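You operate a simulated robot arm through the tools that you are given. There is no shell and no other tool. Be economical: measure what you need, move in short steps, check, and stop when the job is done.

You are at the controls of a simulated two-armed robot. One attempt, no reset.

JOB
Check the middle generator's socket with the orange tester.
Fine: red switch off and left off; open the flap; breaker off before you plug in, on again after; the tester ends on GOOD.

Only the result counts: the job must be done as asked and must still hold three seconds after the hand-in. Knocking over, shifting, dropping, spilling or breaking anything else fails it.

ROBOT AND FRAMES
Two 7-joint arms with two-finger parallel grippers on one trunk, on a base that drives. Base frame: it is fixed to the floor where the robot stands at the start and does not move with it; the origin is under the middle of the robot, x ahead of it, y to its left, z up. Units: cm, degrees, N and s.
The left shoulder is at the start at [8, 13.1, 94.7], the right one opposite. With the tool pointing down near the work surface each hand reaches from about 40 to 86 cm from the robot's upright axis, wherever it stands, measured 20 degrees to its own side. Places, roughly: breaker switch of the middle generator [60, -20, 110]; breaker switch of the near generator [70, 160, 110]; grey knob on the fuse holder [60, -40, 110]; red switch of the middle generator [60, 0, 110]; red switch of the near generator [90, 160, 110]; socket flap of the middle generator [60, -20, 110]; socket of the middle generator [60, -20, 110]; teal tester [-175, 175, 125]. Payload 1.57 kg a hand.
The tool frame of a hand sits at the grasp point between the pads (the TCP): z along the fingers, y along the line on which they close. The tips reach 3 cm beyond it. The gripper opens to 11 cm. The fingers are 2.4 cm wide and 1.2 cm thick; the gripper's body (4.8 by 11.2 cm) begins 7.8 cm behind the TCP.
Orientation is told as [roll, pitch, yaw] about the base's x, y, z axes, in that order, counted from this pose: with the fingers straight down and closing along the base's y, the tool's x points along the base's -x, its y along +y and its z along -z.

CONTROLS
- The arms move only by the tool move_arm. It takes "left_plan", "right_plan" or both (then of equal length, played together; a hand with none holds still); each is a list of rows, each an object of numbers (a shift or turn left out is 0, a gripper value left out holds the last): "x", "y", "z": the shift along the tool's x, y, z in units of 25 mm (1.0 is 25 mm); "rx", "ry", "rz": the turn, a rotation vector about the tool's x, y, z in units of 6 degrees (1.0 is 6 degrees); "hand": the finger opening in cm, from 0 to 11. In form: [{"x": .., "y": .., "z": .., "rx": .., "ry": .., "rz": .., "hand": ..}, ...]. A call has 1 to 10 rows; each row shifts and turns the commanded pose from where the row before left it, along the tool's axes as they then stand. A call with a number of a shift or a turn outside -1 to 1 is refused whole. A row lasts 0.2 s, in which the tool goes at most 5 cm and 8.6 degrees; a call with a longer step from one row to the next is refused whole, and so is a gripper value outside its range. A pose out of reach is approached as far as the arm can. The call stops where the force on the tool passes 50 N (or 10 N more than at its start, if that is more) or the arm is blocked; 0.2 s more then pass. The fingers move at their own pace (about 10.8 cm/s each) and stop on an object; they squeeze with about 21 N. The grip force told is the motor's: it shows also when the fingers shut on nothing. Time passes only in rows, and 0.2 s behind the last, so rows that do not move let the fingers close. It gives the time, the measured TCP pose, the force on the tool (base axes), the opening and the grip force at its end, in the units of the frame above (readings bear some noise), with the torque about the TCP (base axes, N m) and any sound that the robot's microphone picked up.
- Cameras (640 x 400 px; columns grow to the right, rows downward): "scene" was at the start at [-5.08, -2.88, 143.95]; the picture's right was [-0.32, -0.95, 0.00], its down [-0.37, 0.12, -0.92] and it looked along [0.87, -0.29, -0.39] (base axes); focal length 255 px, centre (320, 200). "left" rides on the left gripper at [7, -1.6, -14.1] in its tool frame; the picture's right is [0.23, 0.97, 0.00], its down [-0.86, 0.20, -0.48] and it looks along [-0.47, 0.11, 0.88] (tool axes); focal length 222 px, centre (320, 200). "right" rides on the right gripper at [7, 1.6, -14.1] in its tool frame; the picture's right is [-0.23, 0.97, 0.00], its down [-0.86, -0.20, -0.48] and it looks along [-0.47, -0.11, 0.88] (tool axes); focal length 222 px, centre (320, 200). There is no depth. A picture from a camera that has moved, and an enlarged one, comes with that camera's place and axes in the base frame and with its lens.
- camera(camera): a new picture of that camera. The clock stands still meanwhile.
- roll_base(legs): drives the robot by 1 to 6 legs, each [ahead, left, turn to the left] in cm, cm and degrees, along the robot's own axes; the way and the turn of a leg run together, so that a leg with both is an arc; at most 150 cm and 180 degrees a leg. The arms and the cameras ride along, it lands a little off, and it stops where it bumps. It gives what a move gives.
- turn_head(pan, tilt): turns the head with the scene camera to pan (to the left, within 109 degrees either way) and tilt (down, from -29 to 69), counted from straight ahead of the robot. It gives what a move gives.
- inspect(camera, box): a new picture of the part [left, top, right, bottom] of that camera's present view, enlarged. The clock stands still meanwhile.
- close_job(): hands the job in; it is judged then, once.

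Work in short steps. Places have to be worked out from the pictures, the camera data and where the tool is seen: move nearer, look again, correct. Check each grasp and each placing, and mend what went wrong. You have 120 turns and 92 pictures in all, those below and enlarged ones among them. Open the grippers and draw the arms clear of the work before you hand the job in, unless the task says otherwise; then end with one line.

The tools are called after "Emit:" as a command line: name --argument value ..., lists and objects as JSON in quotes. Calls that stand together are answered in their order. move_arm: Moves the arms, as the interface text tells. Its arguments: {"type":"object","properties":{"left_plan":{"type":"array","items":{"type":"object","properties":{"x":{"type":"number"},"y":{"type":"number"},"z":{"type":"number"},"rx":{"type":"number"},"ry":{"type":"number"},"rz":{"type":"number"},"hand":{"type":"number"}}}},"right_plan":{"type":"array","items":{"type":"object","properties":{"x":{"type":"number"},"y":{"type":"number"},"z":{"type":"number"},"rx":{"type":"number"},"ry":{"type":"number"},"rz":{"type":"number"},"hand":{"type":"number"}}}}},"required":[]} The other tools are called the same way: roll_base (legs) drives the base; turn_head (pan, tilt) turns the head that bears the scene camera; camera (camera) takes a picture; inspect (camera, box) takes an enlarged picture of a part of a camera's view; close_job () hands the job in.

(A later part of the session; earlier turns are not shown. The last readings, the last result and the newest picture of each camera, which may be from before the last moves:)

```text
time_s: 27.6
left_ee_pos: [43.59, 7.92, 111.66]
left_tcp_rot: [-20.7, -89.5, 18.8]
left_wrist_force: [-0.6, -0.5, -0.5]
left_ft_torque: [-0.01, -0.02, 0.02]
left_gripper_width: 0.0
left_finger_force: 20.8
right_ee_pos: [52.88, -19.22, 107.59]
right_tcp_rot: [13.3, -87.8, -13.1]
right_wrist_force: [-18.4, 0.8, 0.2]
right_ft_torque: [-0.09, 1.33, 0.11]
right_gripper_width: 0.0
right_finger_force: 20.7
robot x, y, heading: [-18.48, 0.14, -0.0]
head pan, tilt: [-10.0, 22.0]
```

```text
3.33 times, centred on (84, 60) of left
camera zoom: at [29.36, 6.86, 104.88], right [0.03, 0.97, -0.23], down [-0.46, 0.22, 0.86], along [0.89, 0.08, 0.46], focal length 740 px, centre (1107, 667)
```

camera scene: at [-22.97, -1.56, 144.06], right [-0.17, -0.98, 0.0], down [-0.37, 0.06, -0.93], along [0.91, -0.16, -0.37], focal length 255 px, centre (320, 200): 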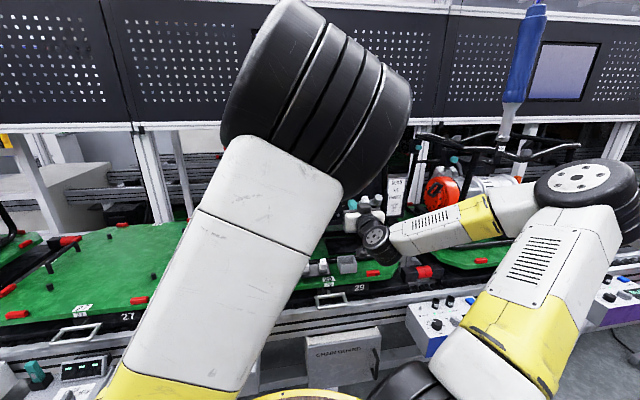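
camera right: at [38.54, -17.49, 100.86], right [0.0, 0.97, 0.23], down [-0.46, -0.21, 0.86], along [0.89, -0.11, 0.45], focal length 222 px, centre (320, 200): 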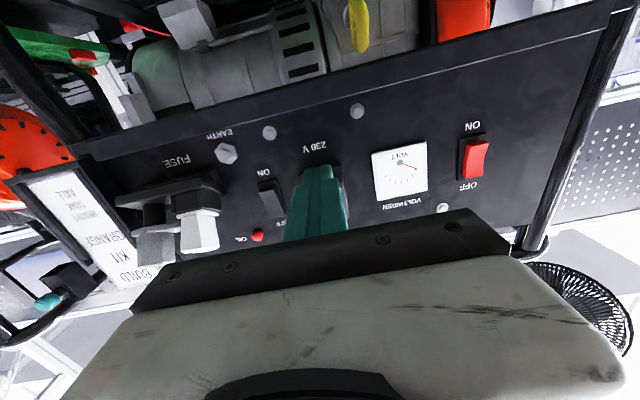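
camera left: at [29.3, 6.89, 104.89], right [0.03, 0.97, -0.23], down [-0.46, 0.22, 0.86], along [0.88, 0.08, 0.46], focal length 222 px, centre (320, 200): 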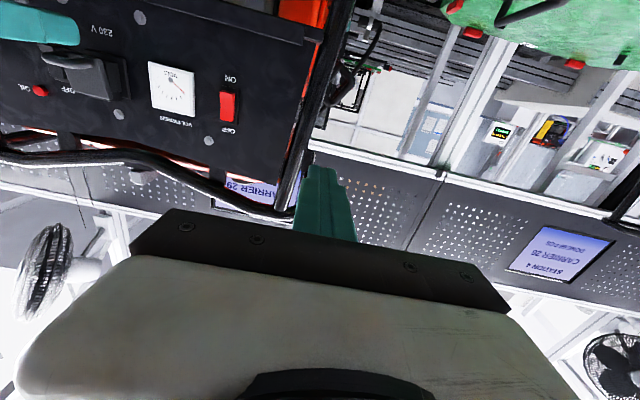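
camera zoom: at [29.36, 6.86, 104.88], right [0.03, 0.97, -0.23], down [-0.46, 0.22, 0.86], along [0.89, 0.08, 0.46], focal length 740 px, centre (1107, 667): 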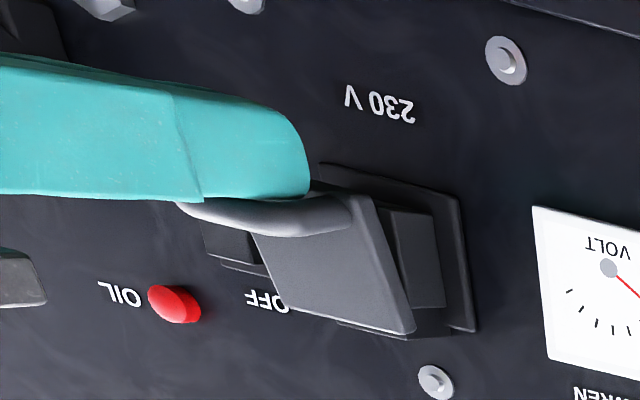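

Upward pushing only flexes the tip down (+1.3 Nm), so this needs an outward pull. I'll back off, roll the right hand 90° so that the fingers close vertically, and then grip the bar.

Emit:
move_arm --right_plan '[{"x": 0.4}, {"z": -1}, {"z": -1}, {"z": -0.8, "hand": 5}, {"rz": 1}, {"rz": 1}, {"rz": 1}, {"rz": 1}, {"rz": 1}, {"rz": 1}]'

Emit:
move_arm --right_plan '[{"rz": 1}, {"rz": 1}, {"rz": 1}, {"rz": 1}, {"rz": 1}, {"rz": 1}, {"rz": 1}, {"rz": 1}, {"rz": 1}, {"x": 0}]'

Emit:
camera --camera "right"

```text
time_s: 29.9
left_ee_pos: [43.63, 8.07, 111.68]
left_tcp_rot: [-24.1, -89.5, 22.3]
left_wrist_force: [0.1, -0.1, 0.2]
left_ft_torque: [0.02, 0.02, 0.04]
left_gripper_width: 0.0
left_finger_force: 20.7
right_ee_pos: [45.86, -19.22, 107.59]
right_tcp_rot: [88.2, -53.4, -88.2]
right_wrist_force: [0.1, 0.1, -0.7]
right_ft_torque: [-0.04, -0.02, -0.03]
right_gripper_width: 5.02
right_finger_force: 0.1
robot x, y, heading: [-18.1, 0.1, 0.1]
head pan, tilt: [-10.0, 22.0]
```

```text
time_s: 32.0
left_ee_pos: [43.51, 7.9, 111.77]
left_tcp_rot: [-24.0, -89.5, 22.1]
left_wrist_force: [-0.5, 0.8, 0.2]
left_ft_torque: [-0.04, -0.03, 0.01]
left_gripper_width: 0.0
left_finger_force: 21.1
right_ee_pos: [45.98, -19.19, 107.68]
right_tcp_rot: [88.9, 0.5, -89.8]
right_wrist_force: [-0.4, -0.1, -0.2]
right_ft_torque: [-0.01, -0.02, -0.06]
right_gripper_width: 4.98
right_finger_force: 0.0
robot x, y, heading: [-18.54, 0.19, 0.0]
head pan, tilt: [-10.0, 22.0]
```

```text
54 pictures are left
camera right: at [31.72, -12.2, 109.72], right [0.02, -0.24, 0.97], down [-0.48, -0.86, -0.2], along [0.88, -0.46, -0.13], focal length 222 px, centre (320, 200)
```

right: 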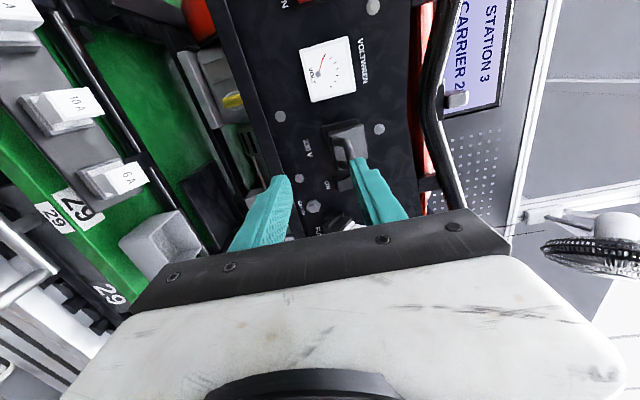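

Good view; the camera is now on the left side. I'll raise 1.4 cm to centre on the bar and advance to tips at about x=55.5, then check.

Emit:
move_arm --right_plan '[{"y": 0.56}, {"z": 1}, {"z": 1}, {"z": 0.6}]'

Emit:
inspect --camera "right" --box '[240, 100, 400, 240]'

```text
time_s: 33.0
left_ee_pos: [43.64, 8.05, 111.85]
left_tcp_rot: [-23.9, -89.5, 22.2]
left_wrist_force: [0.3, 0.2, 0.2]
left_ft_torque: [-0.02, 0.01, 0.0]
left_gripper_width: 0.0
left_finger_force: 21.0
right_ee_pos: [52.47, -19.06, 108.89]
right_tcp_rot: [88.8, 0.3, -89.7]
right_wrist_force: [-0.4, 0.4, 0.4]
right_ft_torque: [0.04, -0.01, -0.02]
right_gripper_width: 4.99
right_finger_force: 0.0
robot x, y, heading: [-18.47, -0.02, -0.1]
head pan, tilt: [-10.0, 22.0]
```

```text
2.86 times, centred on (320, 170) of right
camera zoom: at [38.24, -12.09, 111.03], right [0.02, -0.23, 0.97], down [-0.48, -0.86, -0.2], along [0.88, -0.46, -0.13], focal length 635 px, centre (320, 286)
```

zoom: 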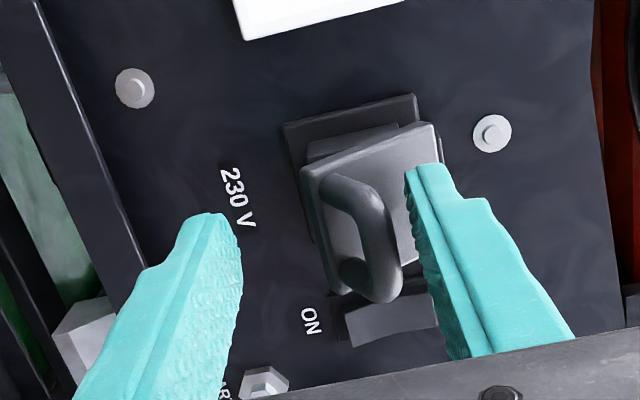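

The bar sits at z≈110.2, higher than the grip centre. I'll raise 1.2 cm, advance 1 cm and close on it.

Emit:
move_arm --right_plan '[{"y": 0.45}, {"z": 0.2}, {"z": 0.2}, {"hand": 0}, {"x": 0}, {"x": 0}]'

Emit:
inspect --camera "right" --box '[240, 100, 400, 240]'

```text
time_s: 34.5
left_ee_pos: [43.61, 8.0, 111.87]
left_tcp_rot: [-24.6, -89.5, 22.9]
left_wrist_force: [0.7, -0.7, 0.6]
left_ft_torque: [0.02, -0.01, 0.0]
left_gripper_width: 0.01
left_finger_force: 20.7
right_ee_pos: [53.19, -19.22, 109.77]
right_tcp_rot: [88.7, 0.3, -89.6]
right_wrist_force: [-23.2, 0.5, -14.4]
right_ft_torque: [-0.76, -0.13, -0.05]
right_gripper_width: 2.95
right_finger_force: 21.3
robot x, y, heading: [-18.28, -0.24, -0.1]
head pan, tilt: [-10.0, 22.0]
```

```text
2.86 times, centred on (320, 170) of right
camera zoom: at [39.09, -12.17, 111.96], right [0.02, -0.23, 0.97], down [-0.48, -0.86, -0.19], along [0.88, -0.46, -0.13], focal length 635 px, centre (320, 286)
```

zoom: 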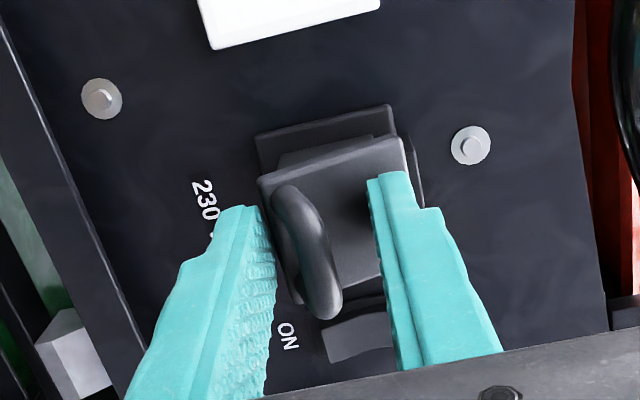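

The lower finger is touching the bar's underside at z≈108.3 and the tips touch the flap face at x≈56.2, so the bar centre is at about z=108.9. I'll reopen, back 0.5 cm, lower 0.9 cm and close again.

Emit:
move_arm --right_plan '[{"hand": 4.5}, {"z": -0.2}, {"y": -0.36}, {"x": 0}, {"hand": 0}, {"x": 0}, {"x": 0}]'

Emit:
inspect --camera "right" --box '[240, 100, 400, 240]'

```text
time_s: 36.0
left_ee_pos: [43.59, 8.03, 111.66]
left_tcp_rot: [-23.0, -89.5, 21.3]
left_wrist_force: [0.0, -0.7, -0.2]
left_ft_torque: [-0.01, -0.01, 0.02]
left_gripper_width: 0.0
left_finger_force: 21.1
right_ee_pos: [52.95, -19.21, 108.99]
right_tcp_rot: [88.8, 0.3, -89.7]
right_wrist_force: [9.3, 0.4, 0.5]
right_ft_torque: [-0.43, 0.43, 0.04]
right_gripper_width: 1.07
right_finger_force: 21.2
robot x, y, heading: [-18.4, -0.35, 0.4]
head pan, tilt: [-10.0, 22.0]
```

```text
2.86 times, centred on (320, 170) of right
camera zoom: at [38.74, -12.18, 111.13], right [0.02, -0.23, 0.97], down [-0.48, -0.86, -0.2], along [0.88, -0.46, -0.13], focal length 635 px, centre (320, 286)
```

zoom: 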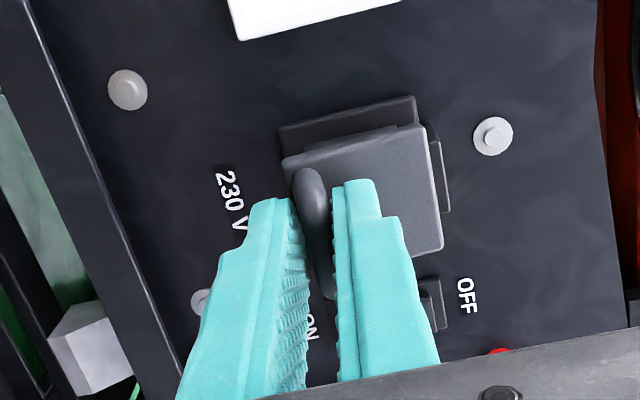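

The bar is gripped (1.07 cm). I'll pull it along the flap's arc about a hinge near x=57.5, z=113, turning the hand with it, 18° first.

Emit:
move_arm --right_plan '[{"y": 0.08, "z": -0.1, "rx": 0.5}, {"y": 0.09, "z": -0.09, "rx": 0.5}, {"y": 0.095, "z": -0.084, "rx": 0.5}, {"y": 0.095, "z": -0.084, "rx": 0.5}, {"y": 0.095, "z": -0.084, "rx": 0.5}, {"y": 0.095, "z": -0.084, "rx": 0.5}]'

Emit:
inspect --camera "right" --box '[240, 100, 400, 240]'

```text
time_s: 37.5
left_ee_pos: [43.54, 8.08, 111.72]
left_tcp_rot: [-23.1, -89.5, 21.4]
left_wrist_force: [0.2, 0.0, -0.2]
left_ft_torque: [-0.03, -0.01, 0.01]
left_gripper_width: 0.0
left_finger_force: 20.6
right_ee_pos: [51.97, -19.16, 110.64]
right_tcp_rot: [70.9, 0.4, -89.6]
right_wrist_force: [10.7, 0.9, -0.1]
right_ft_torque: [-0.51, 0.24, 0.0]
right_gripper_width: 1.07
right_finger_force: 20.4
robot x, y, heading: [-18.45, -0.12, 0.1]
head pan, tilt: [-10.0, 22.0]
```

```text
2.86 times, centred on (320, 170) of right
camera zoom: at [38.98, -12.19, 116.97], right [0.32, -0.23, 0.92], down [-0.51, -0.86, -0.04], along [0.8, -0.46, -0.39], focal length 635 px, centre (320, 286)
```

zoom: 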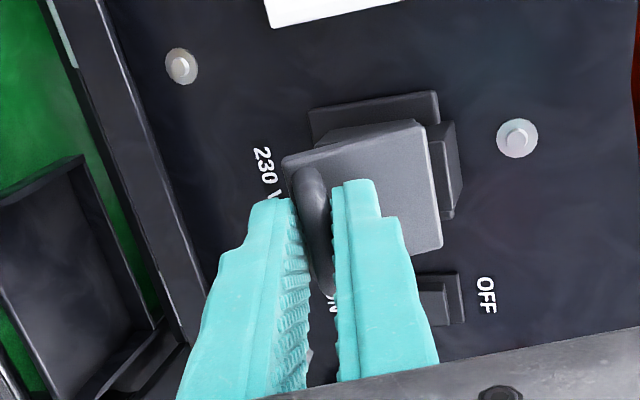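

The flap opens smoothly with about 10 N. I'll continue another 36°.

Emit:
move_arm --right_plan '[{"y": 0.114, "z": -0.1, "rx": 0.6}, {"y": 0.114, "z": -0.1, "rx": 0.6}, {"y": 0.114, "z": -0.1, "rx": 0.6}, {"y": 0.114, "z": -0.1, "rx": 0.6}, {"y": 0.114, "z": -0.1, "rx": 0.6}, {"y": 0.114, "z": -0.1, "rx": 0.6}, {"y": 0.114, "z": -0.1, "rx": 0.6}, {"y": 0.114, "z": -0.1, "rx": 0.6}, {"y": 0.114, "z": -0.1, "rx": 0.6}, {"y": 0.114, "z": -0.1, "rx": 0.6}]'

Emit:
camera --camera "right"

```text
time_s: 39.6
left_ee_pos: [43.7, 8.07, 111.7]
left_tcp_rot: [-22.9, -89.5, 21.0]
left_wrist_force: [1.0, 0.2, 0.6]
left_ft_torque: [0.01, 0.0, 0.03]
left_gripper_width: 0.0
left_finger_force: 21.1
right_ee_pos: [51.61, -19.11, 114.35]
right_tcp_rot: [34.9, 0.4, -89.5]
right_wrist_force: [15.2, 2.5, -0.2]
right_ft_torque: [0.05, -0.01, 0.36]
right_gripper_width: 0.97
right_finger_force: 21.1
robot x, y, heading: [-18.61, -0.14, -0.1]
head pan, tilt: [-10.0, 22.0]
```

```text
49 pictures are left
camera right: at [44.74, -12.26, 127.06], right [0.8, -0.23, 0.56], down [-0.43, -0.86, 0.27], along [0.42, -0.46, -0.79], focal length 222 px, centre (320, 200)
```

right: 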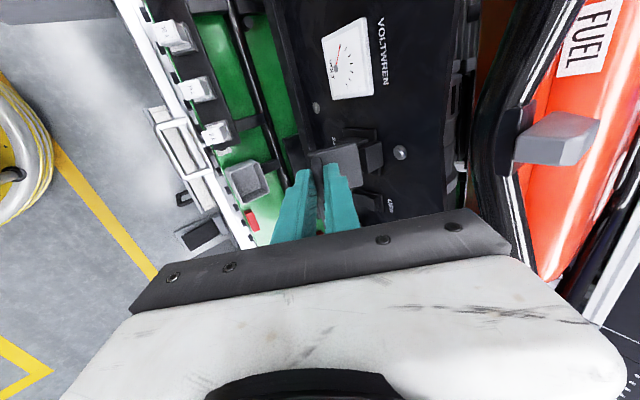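

It's open about 54°. I'll go 24° more, watching clearance to the top bar.

Emit:
move_arm --right_plan '[{"y": 0.114, "z": -0.1, "rx": 0.6}, {"y": 0.114, "z": -0.1, "rx": 0.6}, {"y": 0.114, "z": -0.1, "rx": 0.6}, {"y": 0.114, "z": -0.1, "rx": 0.6}, {"y": 0.114, "z": -0.1, "rx": 0.6}, {"y": 0.114, "z": -0.1, "rx": 0.6}, {"y": 0.114, "z": -0.1, "rx": 0.6}]'

Emit:
camera --camera "right"

Emit:
camera --camera "left"

```text
time_s: 41.2
left_ee_pos: [43.72, 8.01, 111.75]
left_tcp_rot: [-23.9, -89.5, 22.0]
left_wrist_force: [0.5, 0.3, -0.4]
left_ft_torque: [-0.01, 0.02, 0.0]
left_gripper_width: 0.0
left_finger_force: 20.9
right_ee_pos: [51.73, -23.39, 116.37]
right_tcp_rot: [24.1, 0.4, -89.9]
right_wrist_force: [0.3, -0.4, 0.0]
right_ft_torque: [0.0, -0.01, 0.0]
right_gripper_width: 0.0
right_finger_force: 21.0
right hand out of reach, approached as far as the arm can: row 2, 3, 4, 5, 6, 7
robot x, y, heading: [-18.31, -0.25, 0.1]
head pan, tilt: [-10.0, 22.0]
```

```text
48 pictures are left
camera right: at [47.28, -16.38, 130.07], right [0.89, -0.23, 0.4], down [-0.38, -0.86, 0.35], along [0.26, -0.46, -0.85], focal length 222 px, centre (320, 200)
```

right: 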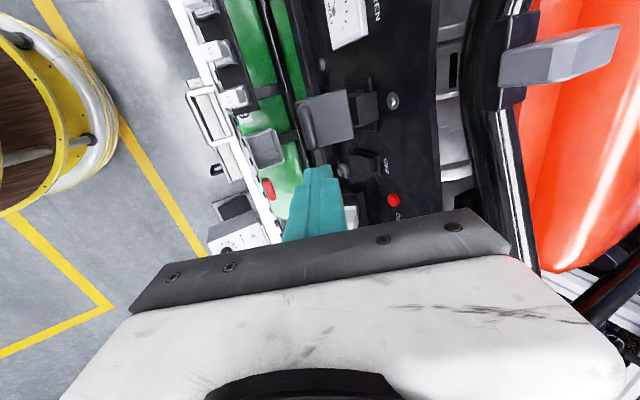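

```text
47 pictures are left
camera left: at [29.33, 6.85, 104.91], right [0.03, 0.97, -0.23], down [-0.47, 0.22, 0.86], along [0.88, 0.08, 0.46], focal length 222 px, centre (320, 200)
```

left: 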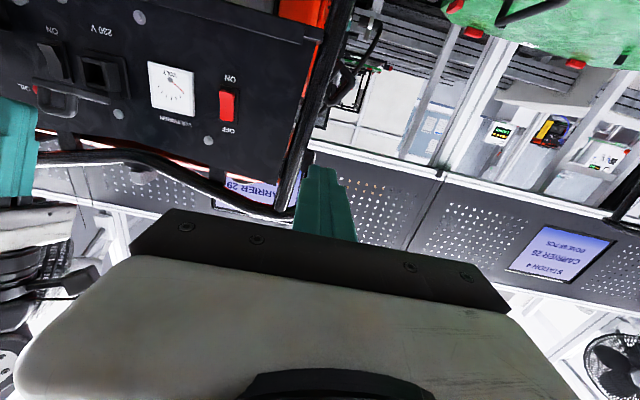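

The arm ran out of reach and slid off sideways, but the flap stayed open. I'll zoom in to see how open it is and to see the socket.

Emit:
inspect --camera "left" --box '[20, 20, 148, 140]'

Emit:
inspect --camera "right" --box '[270, 60, 430, 180]'

```text
3.33 times, centred on (84, 80) of left
camera zoom: at [29.33, 6.85, 104.91], right [0.03, 0.97, -0.23], down [-0.47, 0.22, 0.86], along [0.88, 0.08, 0.46], focal length 740 px, centre (1107, 600)
```

zoom: 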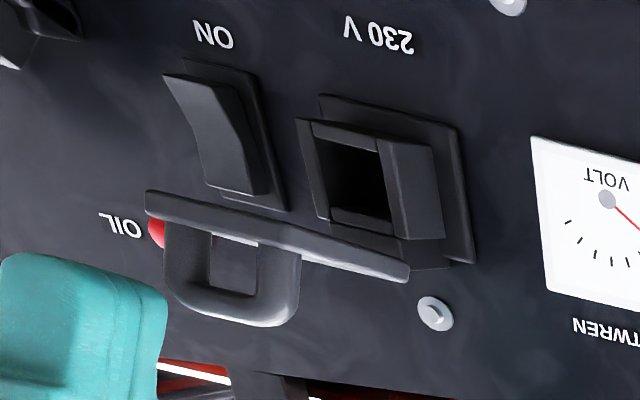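

```text
3.33 times, centred on (350, 120) of right
camera zoom: at [47.28, -16.38, 130.07], right [0.89, -0.23, 0.4], down [-0.38, -0.86, 0.35], along [0.26, -0.46, -0.85], focal length 740 px, centre (220, 467)
```

zoom: 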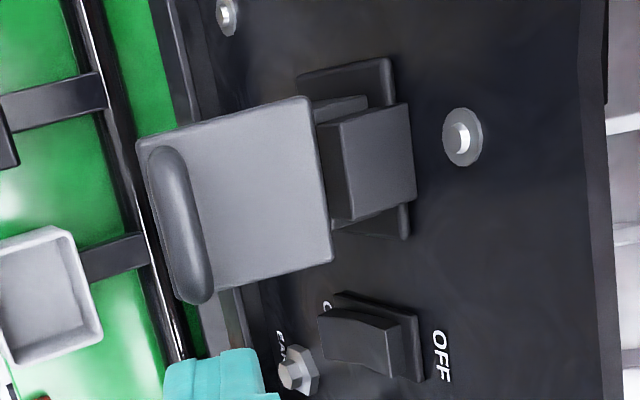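

The flap is at about 85–90° and holding by itself, and the socket hole is exposed. I'll withdraw the right hand back and up and level it, to push the flap further up from beneath.

Emit:
move_arm --right_plan '[{"z": -1}, {"z": -1}, {"z": -1}, {"z": -1}, {"rx": -1}, {"rx": -1}, {"rx": -1}, {"rx": -1}, {"rx": -1}, {"rx": -1}]'

Emit:
move_arm --right_plan '[{"rx": -1}, {"rx": -1}, {"rx": -1}, {"rx": -1}, {"rx": -1}, {"x": 0}]'

Emit:
camera --camera "scene"

```text
time_s: 43.5
left_ee_pos: [43.53, 8.02, 111.71]
left_tcp_rot: [-23.5, -89.5, 21.8]
left_wrist_force: [0.8, 0.2, -0.9]
left_ft_torque: [0.02, -0.01, -0.01]
left_gripper_width: 0.01
left_finger_force: 20.6
right_ee_pos: [47.53, -23.34, 125.55]
right_tcp_rot: [60.2, 0.5, -89.8]
right_wrist_force: [0.3, -0.6, 0.4]
right_ft_torque: [0.01, -0.01, 0.0]
right_gripper_width: 0.0
right_finger_force: 21.0
robot x, y, heading: [-18.47, 0.0, -0.0]
head pan, tilt: [-10.0, 22.0]
```

```text
time_s: 44.9
left_ee_pos: [43.56, 8.08, 111.85]
left_tcp_rot: [-24.2, -89.5, 22.4]
left_wrist_force: [-0.5, -0.1, -0.2]
left_ft_torque: [-0.01, 0.0, -0.02]
left_gripper_width: 0.01
left_finger_force: 21.1
right_ee_pos: [47.48, -23.25, 125.71]
right_tcp_rot: [90.3, 0.5, -89.7]
right_wrist_force: [0.0, -0.9, 0.1]
right_ft_torque: [0.0, 0.01, 0.0]
right_gripper_width: 0.0
right_finger_force: 20.8
robot x, y, heading: [-18.19, 0.09, 0.1]
head pan, tilt: [-10.0, 22.0]
```

```text
44 pictures are left
camera scene: at [-23.0, -1.53, 144.06], right [-0.17, -0.98, 0.0], down [-0.37, 0.07, -0.93], along [0.91, -0.16, -0.37], focal length 255 px, centre (320, 200)
```

scene: 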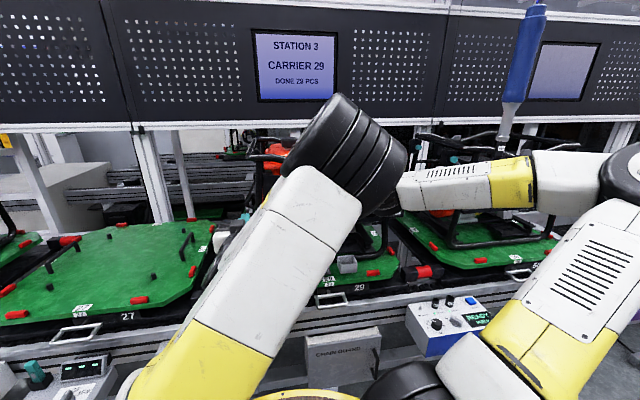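

Now I'll bring the right fingers back, down and under the flap: y≈-19.2, z≈109.3, tips at about x=54.5.

Emit:
move_arm --right_plan '[{"z": -0.8, "y": -0.8, "x": 0.3}, {"z": -0.8, "y": -0.8, "x": 0.3}, {"z": -0.6, "y": -0.9, "x": 0.3}, {"y": -1, "x": 0.3}, {"y": -1, "x": 0.4}, {"y": -1}, {"y": -1}, {"z": 1}, {"z": 1}, {"z": 1}]'

Emit:
camera --camera "right"

```text
time_s: 47.0
left_ee_pos: [43.55, 8.01, 111.76]
left_tcp_rot: [-24.3, -89.6, 22.5]
left_wrist_force: [-0.2, 0.3, 0.0]
left_ft_torque: [-0.02, 0.01, 0.01]
left_gripper_width: 0.0
left_finger_force: 21.0
right_ee_pos: [50.29, -19.17, 109.56]
right_tcp_rot: [90.2, 0.5, -89.7]
right_wrist_force: [-0.1, 0.0, 0.6]
right_ft_torque: [-0.02, 0.03, 0.01]
right_gripper_width: 0.0
right_finger_force: 20.8
right hand out of reach, approached as far as the arm can: row 6
robot x, y, heading: [-18.35, 0.13, -0.1]
head pan, tilt: [-10.0, 22.0]
```

```text
43 pictures are left
camera right: at [36.1, -12.11, 111.34], right [0.0, -0.23, 0.97], down [-0.47, -0.86, -0.21], along [0.88, -0.46, -0.11], focal length 222 px, centre (320, 200)
```

right: 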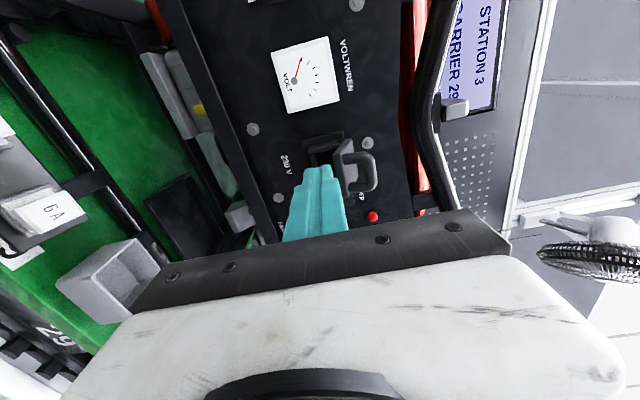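

The flap is horizontal, right above the fingers. I'll advance 1 cm and lift slowly about 4 cm.

Emit:
move_arm --right_plan '[{"z": 0.4}, {"y": 0.3}, {"y": 0.2}, {"y": 0.15}, {"y": 0.15}, {"y": 0.15}, {"y": 0.15}, {"y": 0.15}, {"y": 0.15}, {"y": 0.15}]'

Emit:
inspect --camera "left" --box '[20, 20, 148, 140]'

```text
time_s: 49.2
left_ee_pos: [43.58, 8.0, 111.8]
left_tcp_rot: [-23.9, -89.6, 22.0]
left_wrist_force: [-0.5, 0.2, -0.3]
left_ft_torque: [0.0, -0.01, -0.04]
left_gripper_width: 0.0
left_finger_force: 20.7
right_ee_pos: [51.13, -19.17, 113.37]
right_tcp_rot: [90.1, 0.4, -89.7]
right_wrist_force: [0.1, 0.1, 0.5]
right_ft_torque: [0.01, 0.02, 0.0]
right_gripper_width: 0.0
right_finger_force: 21.2
robot x, y, heading: [-18.57, 0.03, 0.1]
head pan, tilt: [-10.0, 22.0]
```

```text
3.33 times, centred on (84, 80) of left
camera zoom: at [29.31, 6.89, 104.91], right [0.03, 0.97, -0.23], down [-0.47, 0.22, 0.86], along [0.88, 0.08, 0.46], focal length 740 px, centre (1107, 600)
```

zoom: 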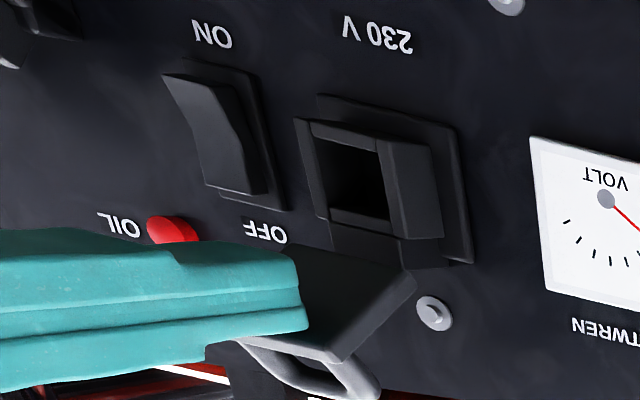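

The flap is past horizontal with negligible force. I'll lift 2.5 cm more, then drop 2 cm and check that it stays.

Emit:
move_arm --right_plan '[{"y": 0.2}, {"y": 0.2}, {"y": 0.2}, {"y": 0.2}, {"y": 0.2}, {"y": -0.4}, {"y": -0.4}, {"z": -1}, {"z": -1}, {"y": 0}]'

Emit:
inspect --camera "left" --box '[20, 20, 148, 140]'

Emit:
inspect --camera "right" --box '[240, 80, 440, 220]'

```text
time_s: 50.1
left_ee_pos: [43.62, 8.01, 111.77]
left_tcp_rot: [-22.4, -89.4, 20.6]
left_wrist_force: [-0.1, 0.0, -1.0]
left_ft_torque: [0.0, -0.02, 0.02]
left_gripper_width: 0.01
left_finger_force: 20.9
right_ee_pos: [51.11, -19.16, 113.71]
right_tcp_rot: [88.7, 0.7, -89.6]
right_wrist_force: [-4.6, 0.3, -7.3]
right_ft_torque: [-0.05, 0.2, 0.01]
right_gripper_width: 0.0
right_finger_force: 20.6
robot x, y, heading: [-18.51, -0.13, -0.2]
head pan, tilt: [-10.0, 22.0]
stopped in row 4 (right hand): the force on the tool passed its limit at 55 N (the readings are from after the stop); the commanded pose is now the measured one
```

```text
3.33 times, centred on (84, 80) of left
camera zoom: at [29.3, 6.9, 104.91], right [0.03, 0.97, -0.23], down [-0.46, 0.22, 0.86], along [0.88, 0.08, 0.46], focal length 740 px, centre (1107, 600)
```

zoom: 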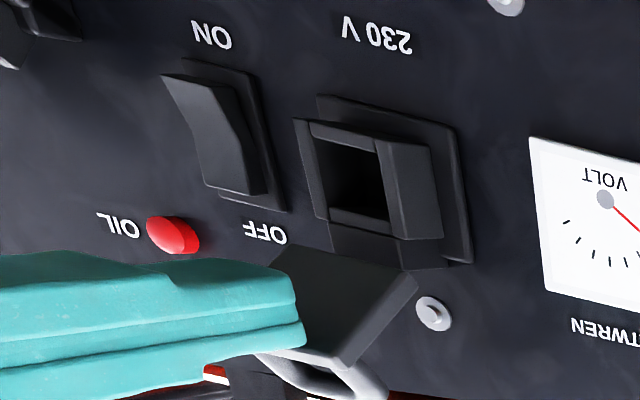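

```text
2.86 times, centred on (340, 150) of right
camera zoom: at [36.82, -12.24, 115.93], right [0.02, -0.24, 0.97], down [-0.48, -0.86, -0.2], along [0.88, -0.46, -0.13], focal length 635 px, centre (263, 343)
```

zoom: 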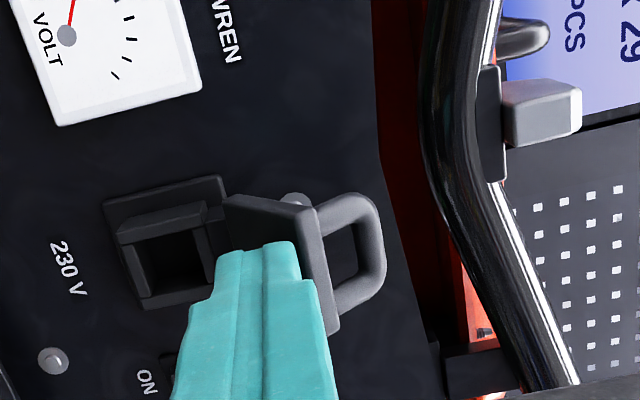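

The flap is at its stop (about 115°). I'll withdraw the right hand down and back and confirm that the flap stays up.

Emit:
move_arm --right_plan '[{"y": -0.5}, {"z": -1}, {"z": -1}, {"z": -1}, {"x": -0.8}, {"x": -0.8}, {"x": -0.8}, {"x": 0}]'

Emit:
inspect --camera "right" --box '[220, 40, 420, 180]'

Emit:
inspect --camera "left" --box '[20, 20, 148, 140]'

```text
time_s: 51.9
left_ee_pos: [43.52, 8.08, 111.82]
left_tcp_rot: [-23.8, -89.5, 22.1]
left_wrist_force: [0.0, 0.0, 0.0]
left_ft_torque: [0.0, -0.02, 0.04]
left_gripper_width: 0.0
left_finger_force: 21.4
right_ee_pos: [43.65, -25.26, 112.74]
right_tcp_rot: [88.9, 0.6, -89.7]
right_wrist_force: [-0.1, -0.9, 0.1]
right_ft_torque: [0.0, 0.01, 0.02]
right_gripper_width: 0.0
right_finger_force: 20.8
robot x, y, heading: [-18.09, -0.18, -0.2]
head pan, tilt: [-10.0, 22.0]
```

```text
2.86 times, centred on (320, 110) of right
camera zoom: at [29.39, -18.34, 114.89], right [0.02, -0.24, 0.97], down [-0.48, -0.86, -0.2], along [0.88, -0.46, -0.13], focal length 635 px, centre (320, 457)
```

zoom: 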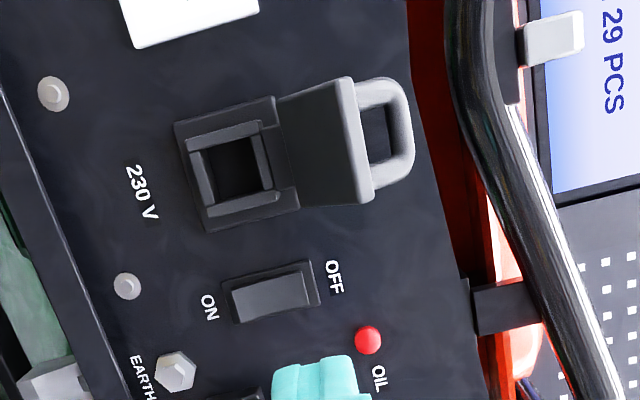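

```text
3.33 times, centred on (84, 80) of left
camera zoom: at [29.3, 6.91, 104.91], right [0.03, 0.97, -0.23], down [-0.47, 0.22, 0.86], along [0.88, 0.08, 0.46], focal length 740 px, centre (1107, 600)
```

zoom: 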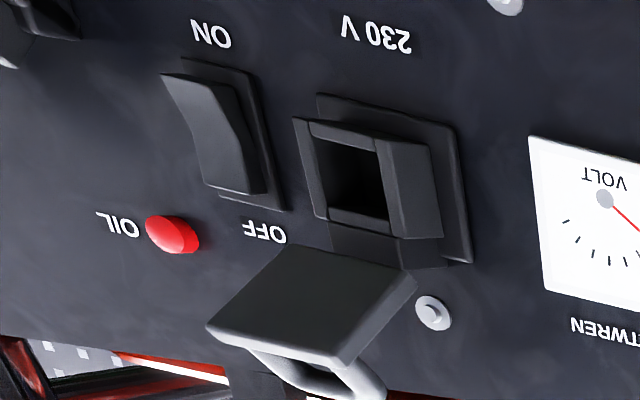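

The flap holds and the hole centre is at about [57.3, -19.1, 110.2]. Next I'll park the right hand to the right and turn the left hand to point down for the tester.

Emit:
move_arm --left_plan '[{"ry": 1}, {"ry": 1}, {"ry": 1}, {"ry": 1}, {"ry": 1}, {"ry": 1}, {"ry": 1}, {"ry": 1}, {"ry": 1}, {"ry": 1}]' --right_plan '[{"z": -0.6, "x": -0.6}, {"z": -0.6, "x": -0.6}, {"z": -0.6, "x": -0.6}, {"y": 0.7, "x": -0.6}, {"y": 0.7, "x": -0.6}, {"y": 0.7}, {"x": 0}, {"x": 0}, {"x": 0}, {"x": 0}]'

Emit:
move_arm --left_plan '[{"ry": 1}, {"ry": 1}, {"ry": 1}, {"ry": 1}, {"ry": 1, "hand": 7}, {"ry": 0, "rz": -0.3}, {"x": -0.8, "y": -0.7}, {"x": -0.8, "y": -0.7}, {"z": 0.6}]'

Emit:
camera --camera "left"

```text
time_s: 54.1
left_ee_pos: [43.41, 8.07, 111.88]
left_tcp_rot: [-0.4, -29.5, -1.6]
left_wrist_force: [0.1, -0.2, -0.1]
left_ft_torque: [0.0, 0.01, 0.0]
left_gripper_width: 0.01
left_finger_force: 21.1
right_ee_pos: [39.23, -32.74, 118.02]
right_tcp_rot: [88.8, 0.6, -89.5]
right_wrist_force: [0.9, -0.8, 0.2]
right_ft_torque: [0.0, 0.03, -0.03]
right_gripper_width: 0.01
right_finger_force: 20.8
robot x, y, heading: [-18.21, -0.1, -0.0]
head pan, tilt: [-10.0, 22.0]
```

```text
time_s: 56.1
left_ee_pos: [47.42, 4.41, 110.22]
left_tcp_rot: [-0.3, 0.5, 0.0]
left_wrist_force: [-0.2, 0.2, 0.3]
left_ft_torque: [0.03, 0.02, -0.04]
left_gripper_width: 6.99
left_finger_force: 0.0
right_ee_pos: [39.32, -32.65, 117.99]
right_tcp_rot: [88.9, 0.6, -89.6]
right_wrist_force: [-0.4, 0.3, 0.3]
right_ft_torque: [0.0, -0.02, -0.02]
right_gripper_width: 0.01
right_finger_force: 21.2
robot x, y, heading: [-18.02, -0.08, 0.1]
head pan, tilt: [-10.0, 22.0]
```

```text
37 pictures are left
camera left: at [40.53, 2.89, 124.35], right [-0.23, 0.97, 0.0], down [0.86, 0.2, 0.47], along [0.46, 0.11, -0.88], focal length 222 px, centre (320, 200)
```

left: 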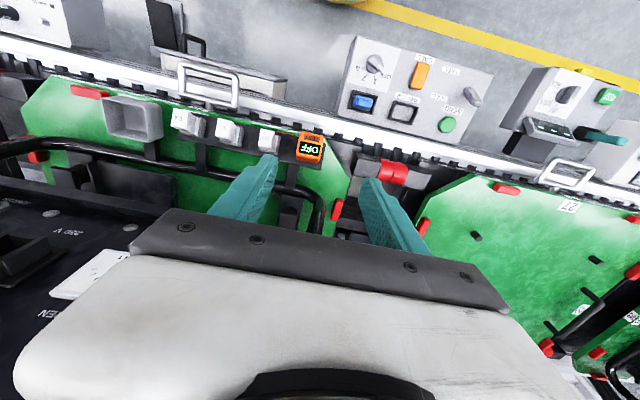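

The tester is confirmed at about [49, 3.4] with its top at z≈93.3. I'll move above it at z≈100 and look at its orientation and size.

Emit:
move_arm --left_plan '[{"x": -0.64, "y": -0.42}, {"z": 0.9}, {"z": 0.9}, {"z": 0.9}, {"z": 0.9}, {"z": 0.4}]'

Emit:
inspect --camera "left" --box '[220, 60, 440, 220]'

```text
time_s: 57.5
left_ee_pos: [48.0, 4.11, 100.17]
left_tcp_rot: [-0.2, 0.5, 0.0]
left_wrist_force: [-0.2, -0.4, 0.2]
left_ft_torque: [0.0, -0.01, 0.01]
left_gripper_width: 7.01
left_finger_force: 0.1
left hand out of reach, approached as far as the arm can: row 1
right_ee_pos: [39.34, -32.76, 118.02]
right_tcp_rot: [89.0, 0.6, -89.6]
right_wrist_force: [-1.3, -0.7, -0.2]
right_ft_torque: [0.01, -0.03, -0.01]
right_gripper_width: 0.02
right_finger_force: 20.9
robot x, y, heading: [-18.19, 0.09, 0.1]
head pan, tilt: [-10.0, 22.0]
```

```text
2.50 times, centred on (330, 140) of left
camera zoom: at [41.17, 2.59, 114.45], right [-0.23, 0.97, 0.0], down [0.86, 0.2, 0.47], along [0.46, 0.11, -0.88], focal length 555 px, centre (295, 350)
```

zoom: 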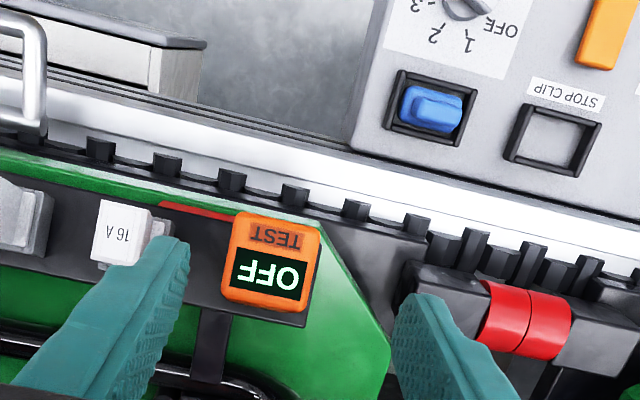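

The tester is square to the base axes, about 3.3 cm wide, centred at about [48.6, 3.4]. I'll align, set the opening to 5.5 and descend to TCP z≈93.6.

Emit:
move_arm --left_plan '[{"x": -0.24, "y": -0.27, "hand": 5.5}, {"x": 0}, {"z": 0.8}, {"z": 0.6}, {"z": 0.4}, {"z": 0}]'

Emit:
camera --camera "left"

```text
time_s: 58.9
left_ee_pos: [48.65, 3.37, 95.75]
left_tcp_rot: [-0.2, 0.5, 0.1]
left_wrist_force: [0.0, 0.5, -0.7]
left_ft_torque: [-0.03, -0.03, 0.04]
left_gripper_width: 5.48
left_finger_force: 0.0
right_ee_pos: [39.23, -32.62, 117.98]
right_tcp_rot: [89.0, 0.5, -89.5]
right_wrist_force: [-0.1, 0.0, 0.7]
right_ft_torque: [0.0, 0.0, 0.0]
right_gripper_width: 0.0
right_finger_force: 20.6
robot x, y, heading: [-18.34, -0.12, -0.3]
head pan, tilt: [-10.0, 22.0]
```

```text
35 pictures are left
camera left: at [41.71, 1.91, 109.92], right [-0.23, 0.97, 0.0], down [0.86, 0.2, 0.47], along [0.46, 0.11, -0.88], focal length 222 px, centre (320, 200)
```

left: 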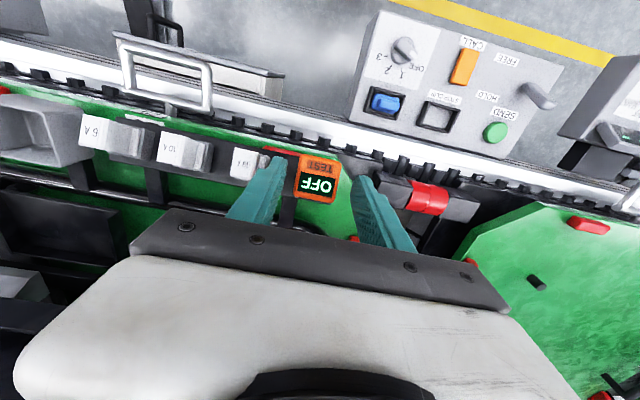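

Aligned: tester centre computes to [48.7, 3.3]. I'll descend 2.2 cm and close.

Emit:
move_arm --left_plan '[{"z": 0.45}, {"z": 0.43}, {"z": 0}, {"hand": 0}, {"z": 0}, {"z": 0}]'

Emit:
camera --camera "left"

```text
time_s: 60.3
left_ee_pos: [48.71, 3.26, 93.52]
left_tcp_rot: [-0.1, 0.6, 0.1]
left_wrist_force: [-0.4, 6.0, 0.5]
left_ft_torque: [0.33, 0.02, 0.13]
left_gripper_width: 3.53
left_finger_force: 20.9
right_ee_pos: [39.23, -32.72, 118.06]
right_tcp_rot: [89.0, 0.5, -89.6]
right_wrist_force: [0.2, -0.5, 0.1]
right_ft_torque: [-0.01, 0.02, -0.01]
right_gripper_width: 0.01
right_finger_force: 21.5
robot x, y, heading: [-18.32, 0.45, 0.0]
head pan, tilt: [-10.0, 22.0]
```

```text
34 pictures are left
camera left: at [41.81, 1.69, 107.81], right [-0.23, 0.97, 0.0], down [0.86, 0.2, 0.47], along [0.46, 0.11, -0.88], focal length 222 px, centre (320, 200)
```

left: 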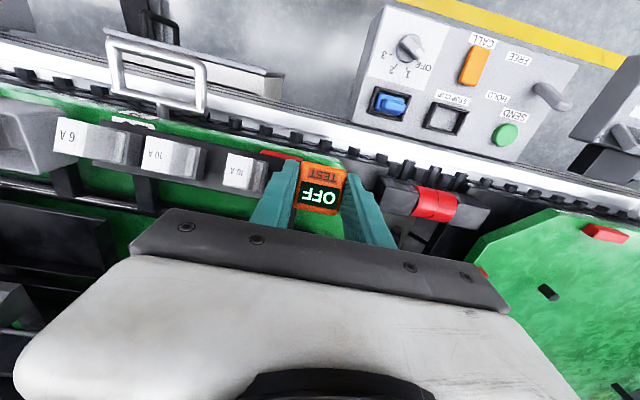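

The tester is gripped (3.53 cm). I'll lift straight up.

Emit:
move_arm --left_plan '[{"z": -0.2, "y": 0.04}, {"z": -0.3}, {"z": -0.5}, {"z": -0.8}, {"z": -0.8}, {"z": -0.8}]'

Emit:
inspect --camera "left" --box '[220, 80, 420, 220]'

```text
time_s: 61.7
left_ee_pos: [48.91, 3.27, 101.93]
left_tcp_rot: [-0.1, 0.5, 0.0]
left_wrist_force: [0.4, 0.3, -2.0]
left_ft_torque: [0.0, 0.0, 0.03]
left_gripper_width: 3.52
left_finger_force: 20.8
right_ee_pos: [39.18, -32.8, 118.01]
right_tcp_rot: [88.9, 0.6, -89.7]
right_wrist_force: [-0.1, -0.7, 0.7]
right_ft_torque: [0.0, 0.0, 0.02]
right_gripper_width: 0.01
right_finger_force: 20.9
robot x, y, heading: [-18.19, -0.12, -0.2]
head pan, tilt: [-10.0, 22.0]
```

```text
2.86 times, centred on (320, 150) of left
camera zoom: at [42.03, 1.82, 116.29], right [-0.23, 0.97, 0.0], down [0.86, 0.2, 0.47], along [0.46, 0.11, -0.88], focal length 635 px, centre (320, 343)
```

zoom: 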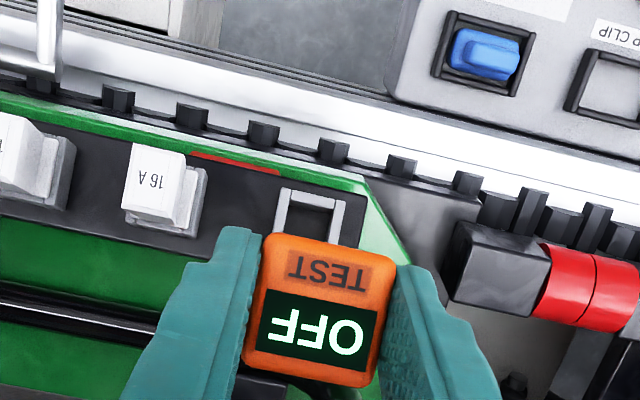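

It's held, and I can see the empty holder below. I'll raise to about z=113, back a little, and pitch the left hand to forward.

Emit:
move_arm --left_plan '[{"z": -1}, {"z": -1}, {"z": -1, "x": 0.7}, {"z": -1, "x": 0.7}, {"z": -0.5, "x": 0.5}, {"ry": -1}, {"ry": -1}, {"ry": -1}, {"ry": -1}, {"ry": -1}]'

Emit:
move_arm --left_plan '[{"ry": -1}, {"ry": -1}, {"ry": -1}, {"ry": -1}, {"ry": -1}, {"ry": -1}, {"ry": -1}, {"ry": -1}, {"ry": -1}, {"ry": -1}]'

Emit:
camera --camera "left"

Emit:
camera --camera "right"

```text
time_s: 63.9
left_ee_pos: [44.11, 3.34, 113.32]
left_tcp_rot: [-0.2, -29.6, 0.1]
left_wrist_force: [-0.4, 0.2, -1.7]
left_ft_torque: [0.02, 0.06, -0.01]
left_gripper_width: 3.53
left_finger_force: 20.9
right_ee_pos: [39.17, -32.73, 117.91]
right_tcp_rot: [88.9, 0.6, -89.5]
right_wrist_force: [0.2, 0.2, -0.6]
right_ft_torque: [-0.03, -0.06, -0.01]
right_gripper_width: 0.01
right_finger_force: 21.1
robot x, y, heading: [-18.31, 0.07, -0.1]
head pan, tilt: [-10.0, 22.0]
```

```text
time_s: 66.1
left_ee_pos: [44.16, 3.38, 113.34]
left_tcp_rot: [-33.5, -89.6, 33.5]
left_wrist_force: [0.0, 0.5, -0.7]
left_ft_torque: [-0.02, 0.06, -0.03]
left_gripper_width: 3.55
left_finger_force: 21.3
right_ee_pos: [39.33, -32.73, 118.04]
right_tcp_rot: [88.8, 0.7, -89.6]
right_wrist_force: [0.1, 0.4, 0.4]
right_ft_torque: [0.03, 0.02, 0.0]
right_gripper_width: 0.0
right_finger_force: 21.2
robot x, y, heading: [-18.41, -0.02, -0.1]
head pan, tilt: [-10.0, 22.0]
```

```text
32 pictures are left
camera left: at [29.91, 1.86, 106.53], right [0.0, 0.97, -0.23], down [-0.47, 0.2, 0.86], along [0.88, 0.11, 0.46], focal length 222 px, centre (320, 200)
```

left: 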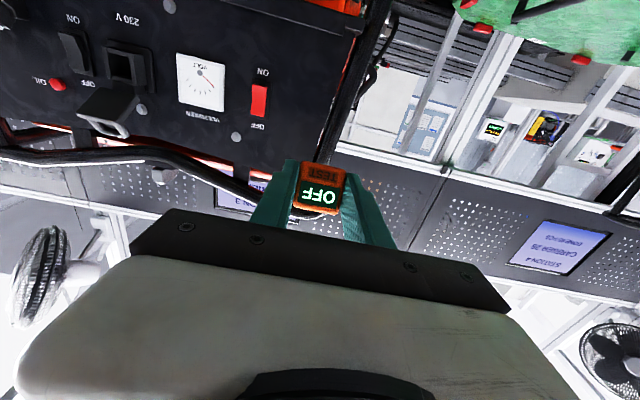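

```text
31 pictures are left
camera right: at [24.97, -25.77, 120.15], right [0.02, -0.24, 0.97], down [-0.48, -0.86, -0.2], along [0.88, -0.46, -0.13], focal length 222 px, centre (320, 200)
```

right: 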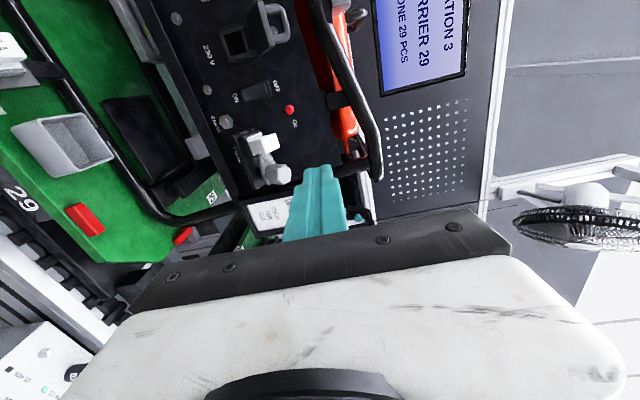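

The tester is facing forward, text upright. I'll move the left hand across to in front of the socket (y≈-19, z≈110.2, staying at x≈44) while shifting the right hand further right.

Emit:
move_arm --left_plan '[{"y": 0, "x": 0}, {"y": -1, "x": 0.14}, {"y": -1, "x": 0.14}, {"y": -1, "x": 0.14}, {"y": -1, "x": 0.14}, {"y": -1, "x": 0.14}, {"y": -1, "x": 0.14}, {"y": -1, "x": 0.14}, {"y": -1, "x": 0.14}, {"y": -0.9, "x": 0.14}]' --right_plan '[{"x": -0.9}, {"x": -0.9}, {"x": -0.8}, {"x": -0.8}, {"x": 0}, {"x": 0}, {"x": 0}, {"x": 0}, {"x": 0}, {"x": 0}]'

Emit:
camera --camera "left"

Emit:
camera --camera "right"

```text
time_s: 68.3
left_ee_pos: [44.71, -18.37, 111.58]
left_tcp_rot: [-76.3, -86.8, 77.0]
left_wrist_force: [0.0, -0.5, -1.1]
left_ft_torque: [0.0, 0.04, 0.0]
left_gripper_width: 3.55
left_finger_force: 21.0
right_ee_pos: [39.37, -40.97, 117.97]
right_tcp_rot: [88.9, 0.5, -89.4]
right_wrist_force: [0.2, 0.7, 0.3]
right_ft_torque: [-0.03, 0.0, -0.01]
right_gripper_width: 0.01
right_finger_force: 21.5
robot x, y, heading: [-18.33, 0.3, -0.0]
head pan, tilt: [-10.0, 22.0]
```

```text
30 pictures are left
camera left: at [30.51, -20.43, 104.98], right [-0.01, 0.96, -0.28], down [-0.47, 0.24, 0.85], along [0.88, 0.14, 0.45], focal length 222 px, centre (320, 200)
```

left: 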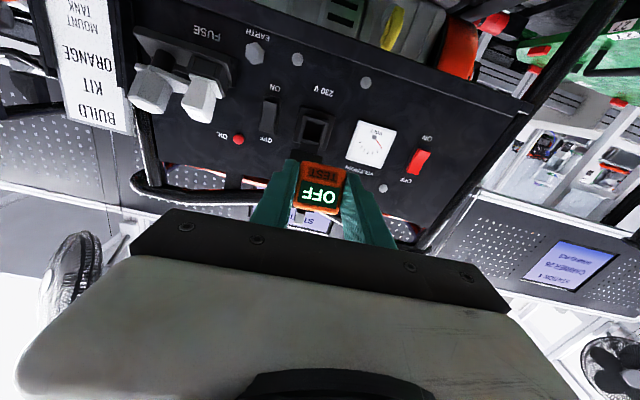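

```text
29 pictures are left
camera right: at [25.15, -34.14, 120.1], right [0.02, -0.24, 0.97], down [-0.47, -0.86, -0.2], along [0.88, -0.45, -0.13], focal length 222 px, centre (320, 200)
```

right: 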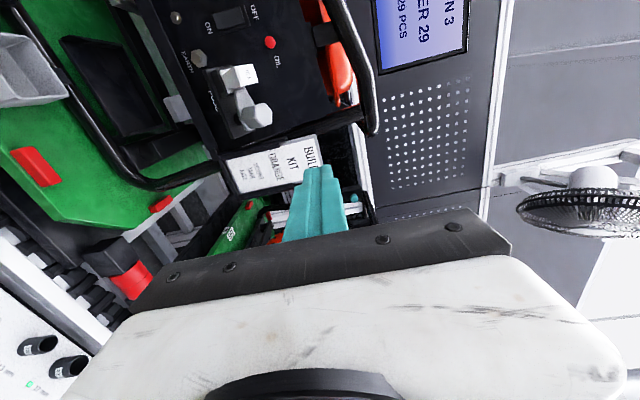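

Slight roll and height errors remain. I'll correct (roll +3°, down 1.3 cm, right 0.7 cm) and zoom in on the alignment.

Emit:
move_arm --left_plan '[{"rz": 0.5}, {"x": 0.52, "y": -0.28}, {"z": 0.4}, {"z": 0}]'

Emit:
inspect --camera "left" --box '[240, 80, 400, 220]'

```text
time_s: 69.5
left_ee_pos: [44.96, -19.66, 111.75]
left_tcp_rot: [-69.0, -86.1, 68.4]
left_wrist_force: [-1.1, -0.1, -0.4]
left_ft_torque: [0.0, 0.05, -0.02]
left_gripper_width: 3.53
left_finger_force: 20.5
right_ee_pos: [39.22, -41.28, 117.86]
right_tcp_rot: [89.0, 0.6, -89.7]
right_wrist_force: [0.2, 1.1, -0.4]
right_ft_torque: [-0.01, -0.03, -0.01]
right_gripper_width: 0.0
right_finger_force: 20.8
robot x, y, heading: [-18.12, 0.17, 0.1]
head pan, tilt: [-10.0, 22.0]
stopped in row 4 (left hand): the arm was blocked; the commanded pose is now the measured one
```

```text
2.86 times, centred on (320, 150) of left
camera zoom: at [30.6, -21.61, 105.36], right [0.0, 0.96, -0.29], down [-0.46, 0.26, 0.85], along [0.89, 0.13, 0.44], focal length 635 px, centre (320, 343)
```

zoom: 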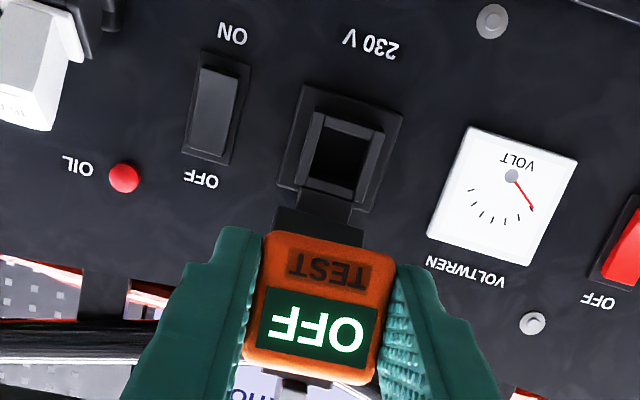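

The left arm is blocked from going lower here. I'll look at its posture.

Emit:
camera --camera "scene"

```text
27 pictures are left
camera scene: at [-23.01, -1.54, 144.06], right [-0.17, -0.98, 0.0], down [-0.37, 0.07, -0.93], along [0.91, -0.16, -0.37], focal length 255 px, centre (320, 200)
```

scene: 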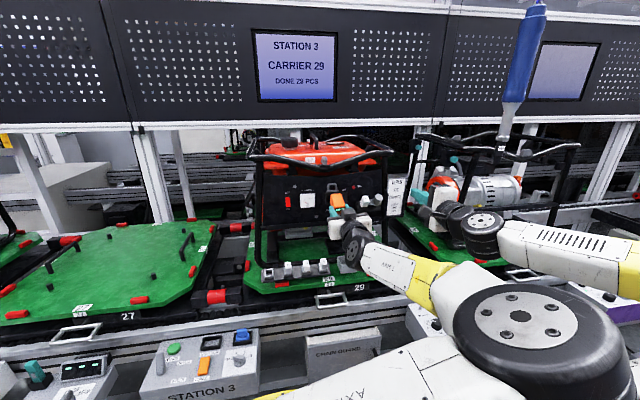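

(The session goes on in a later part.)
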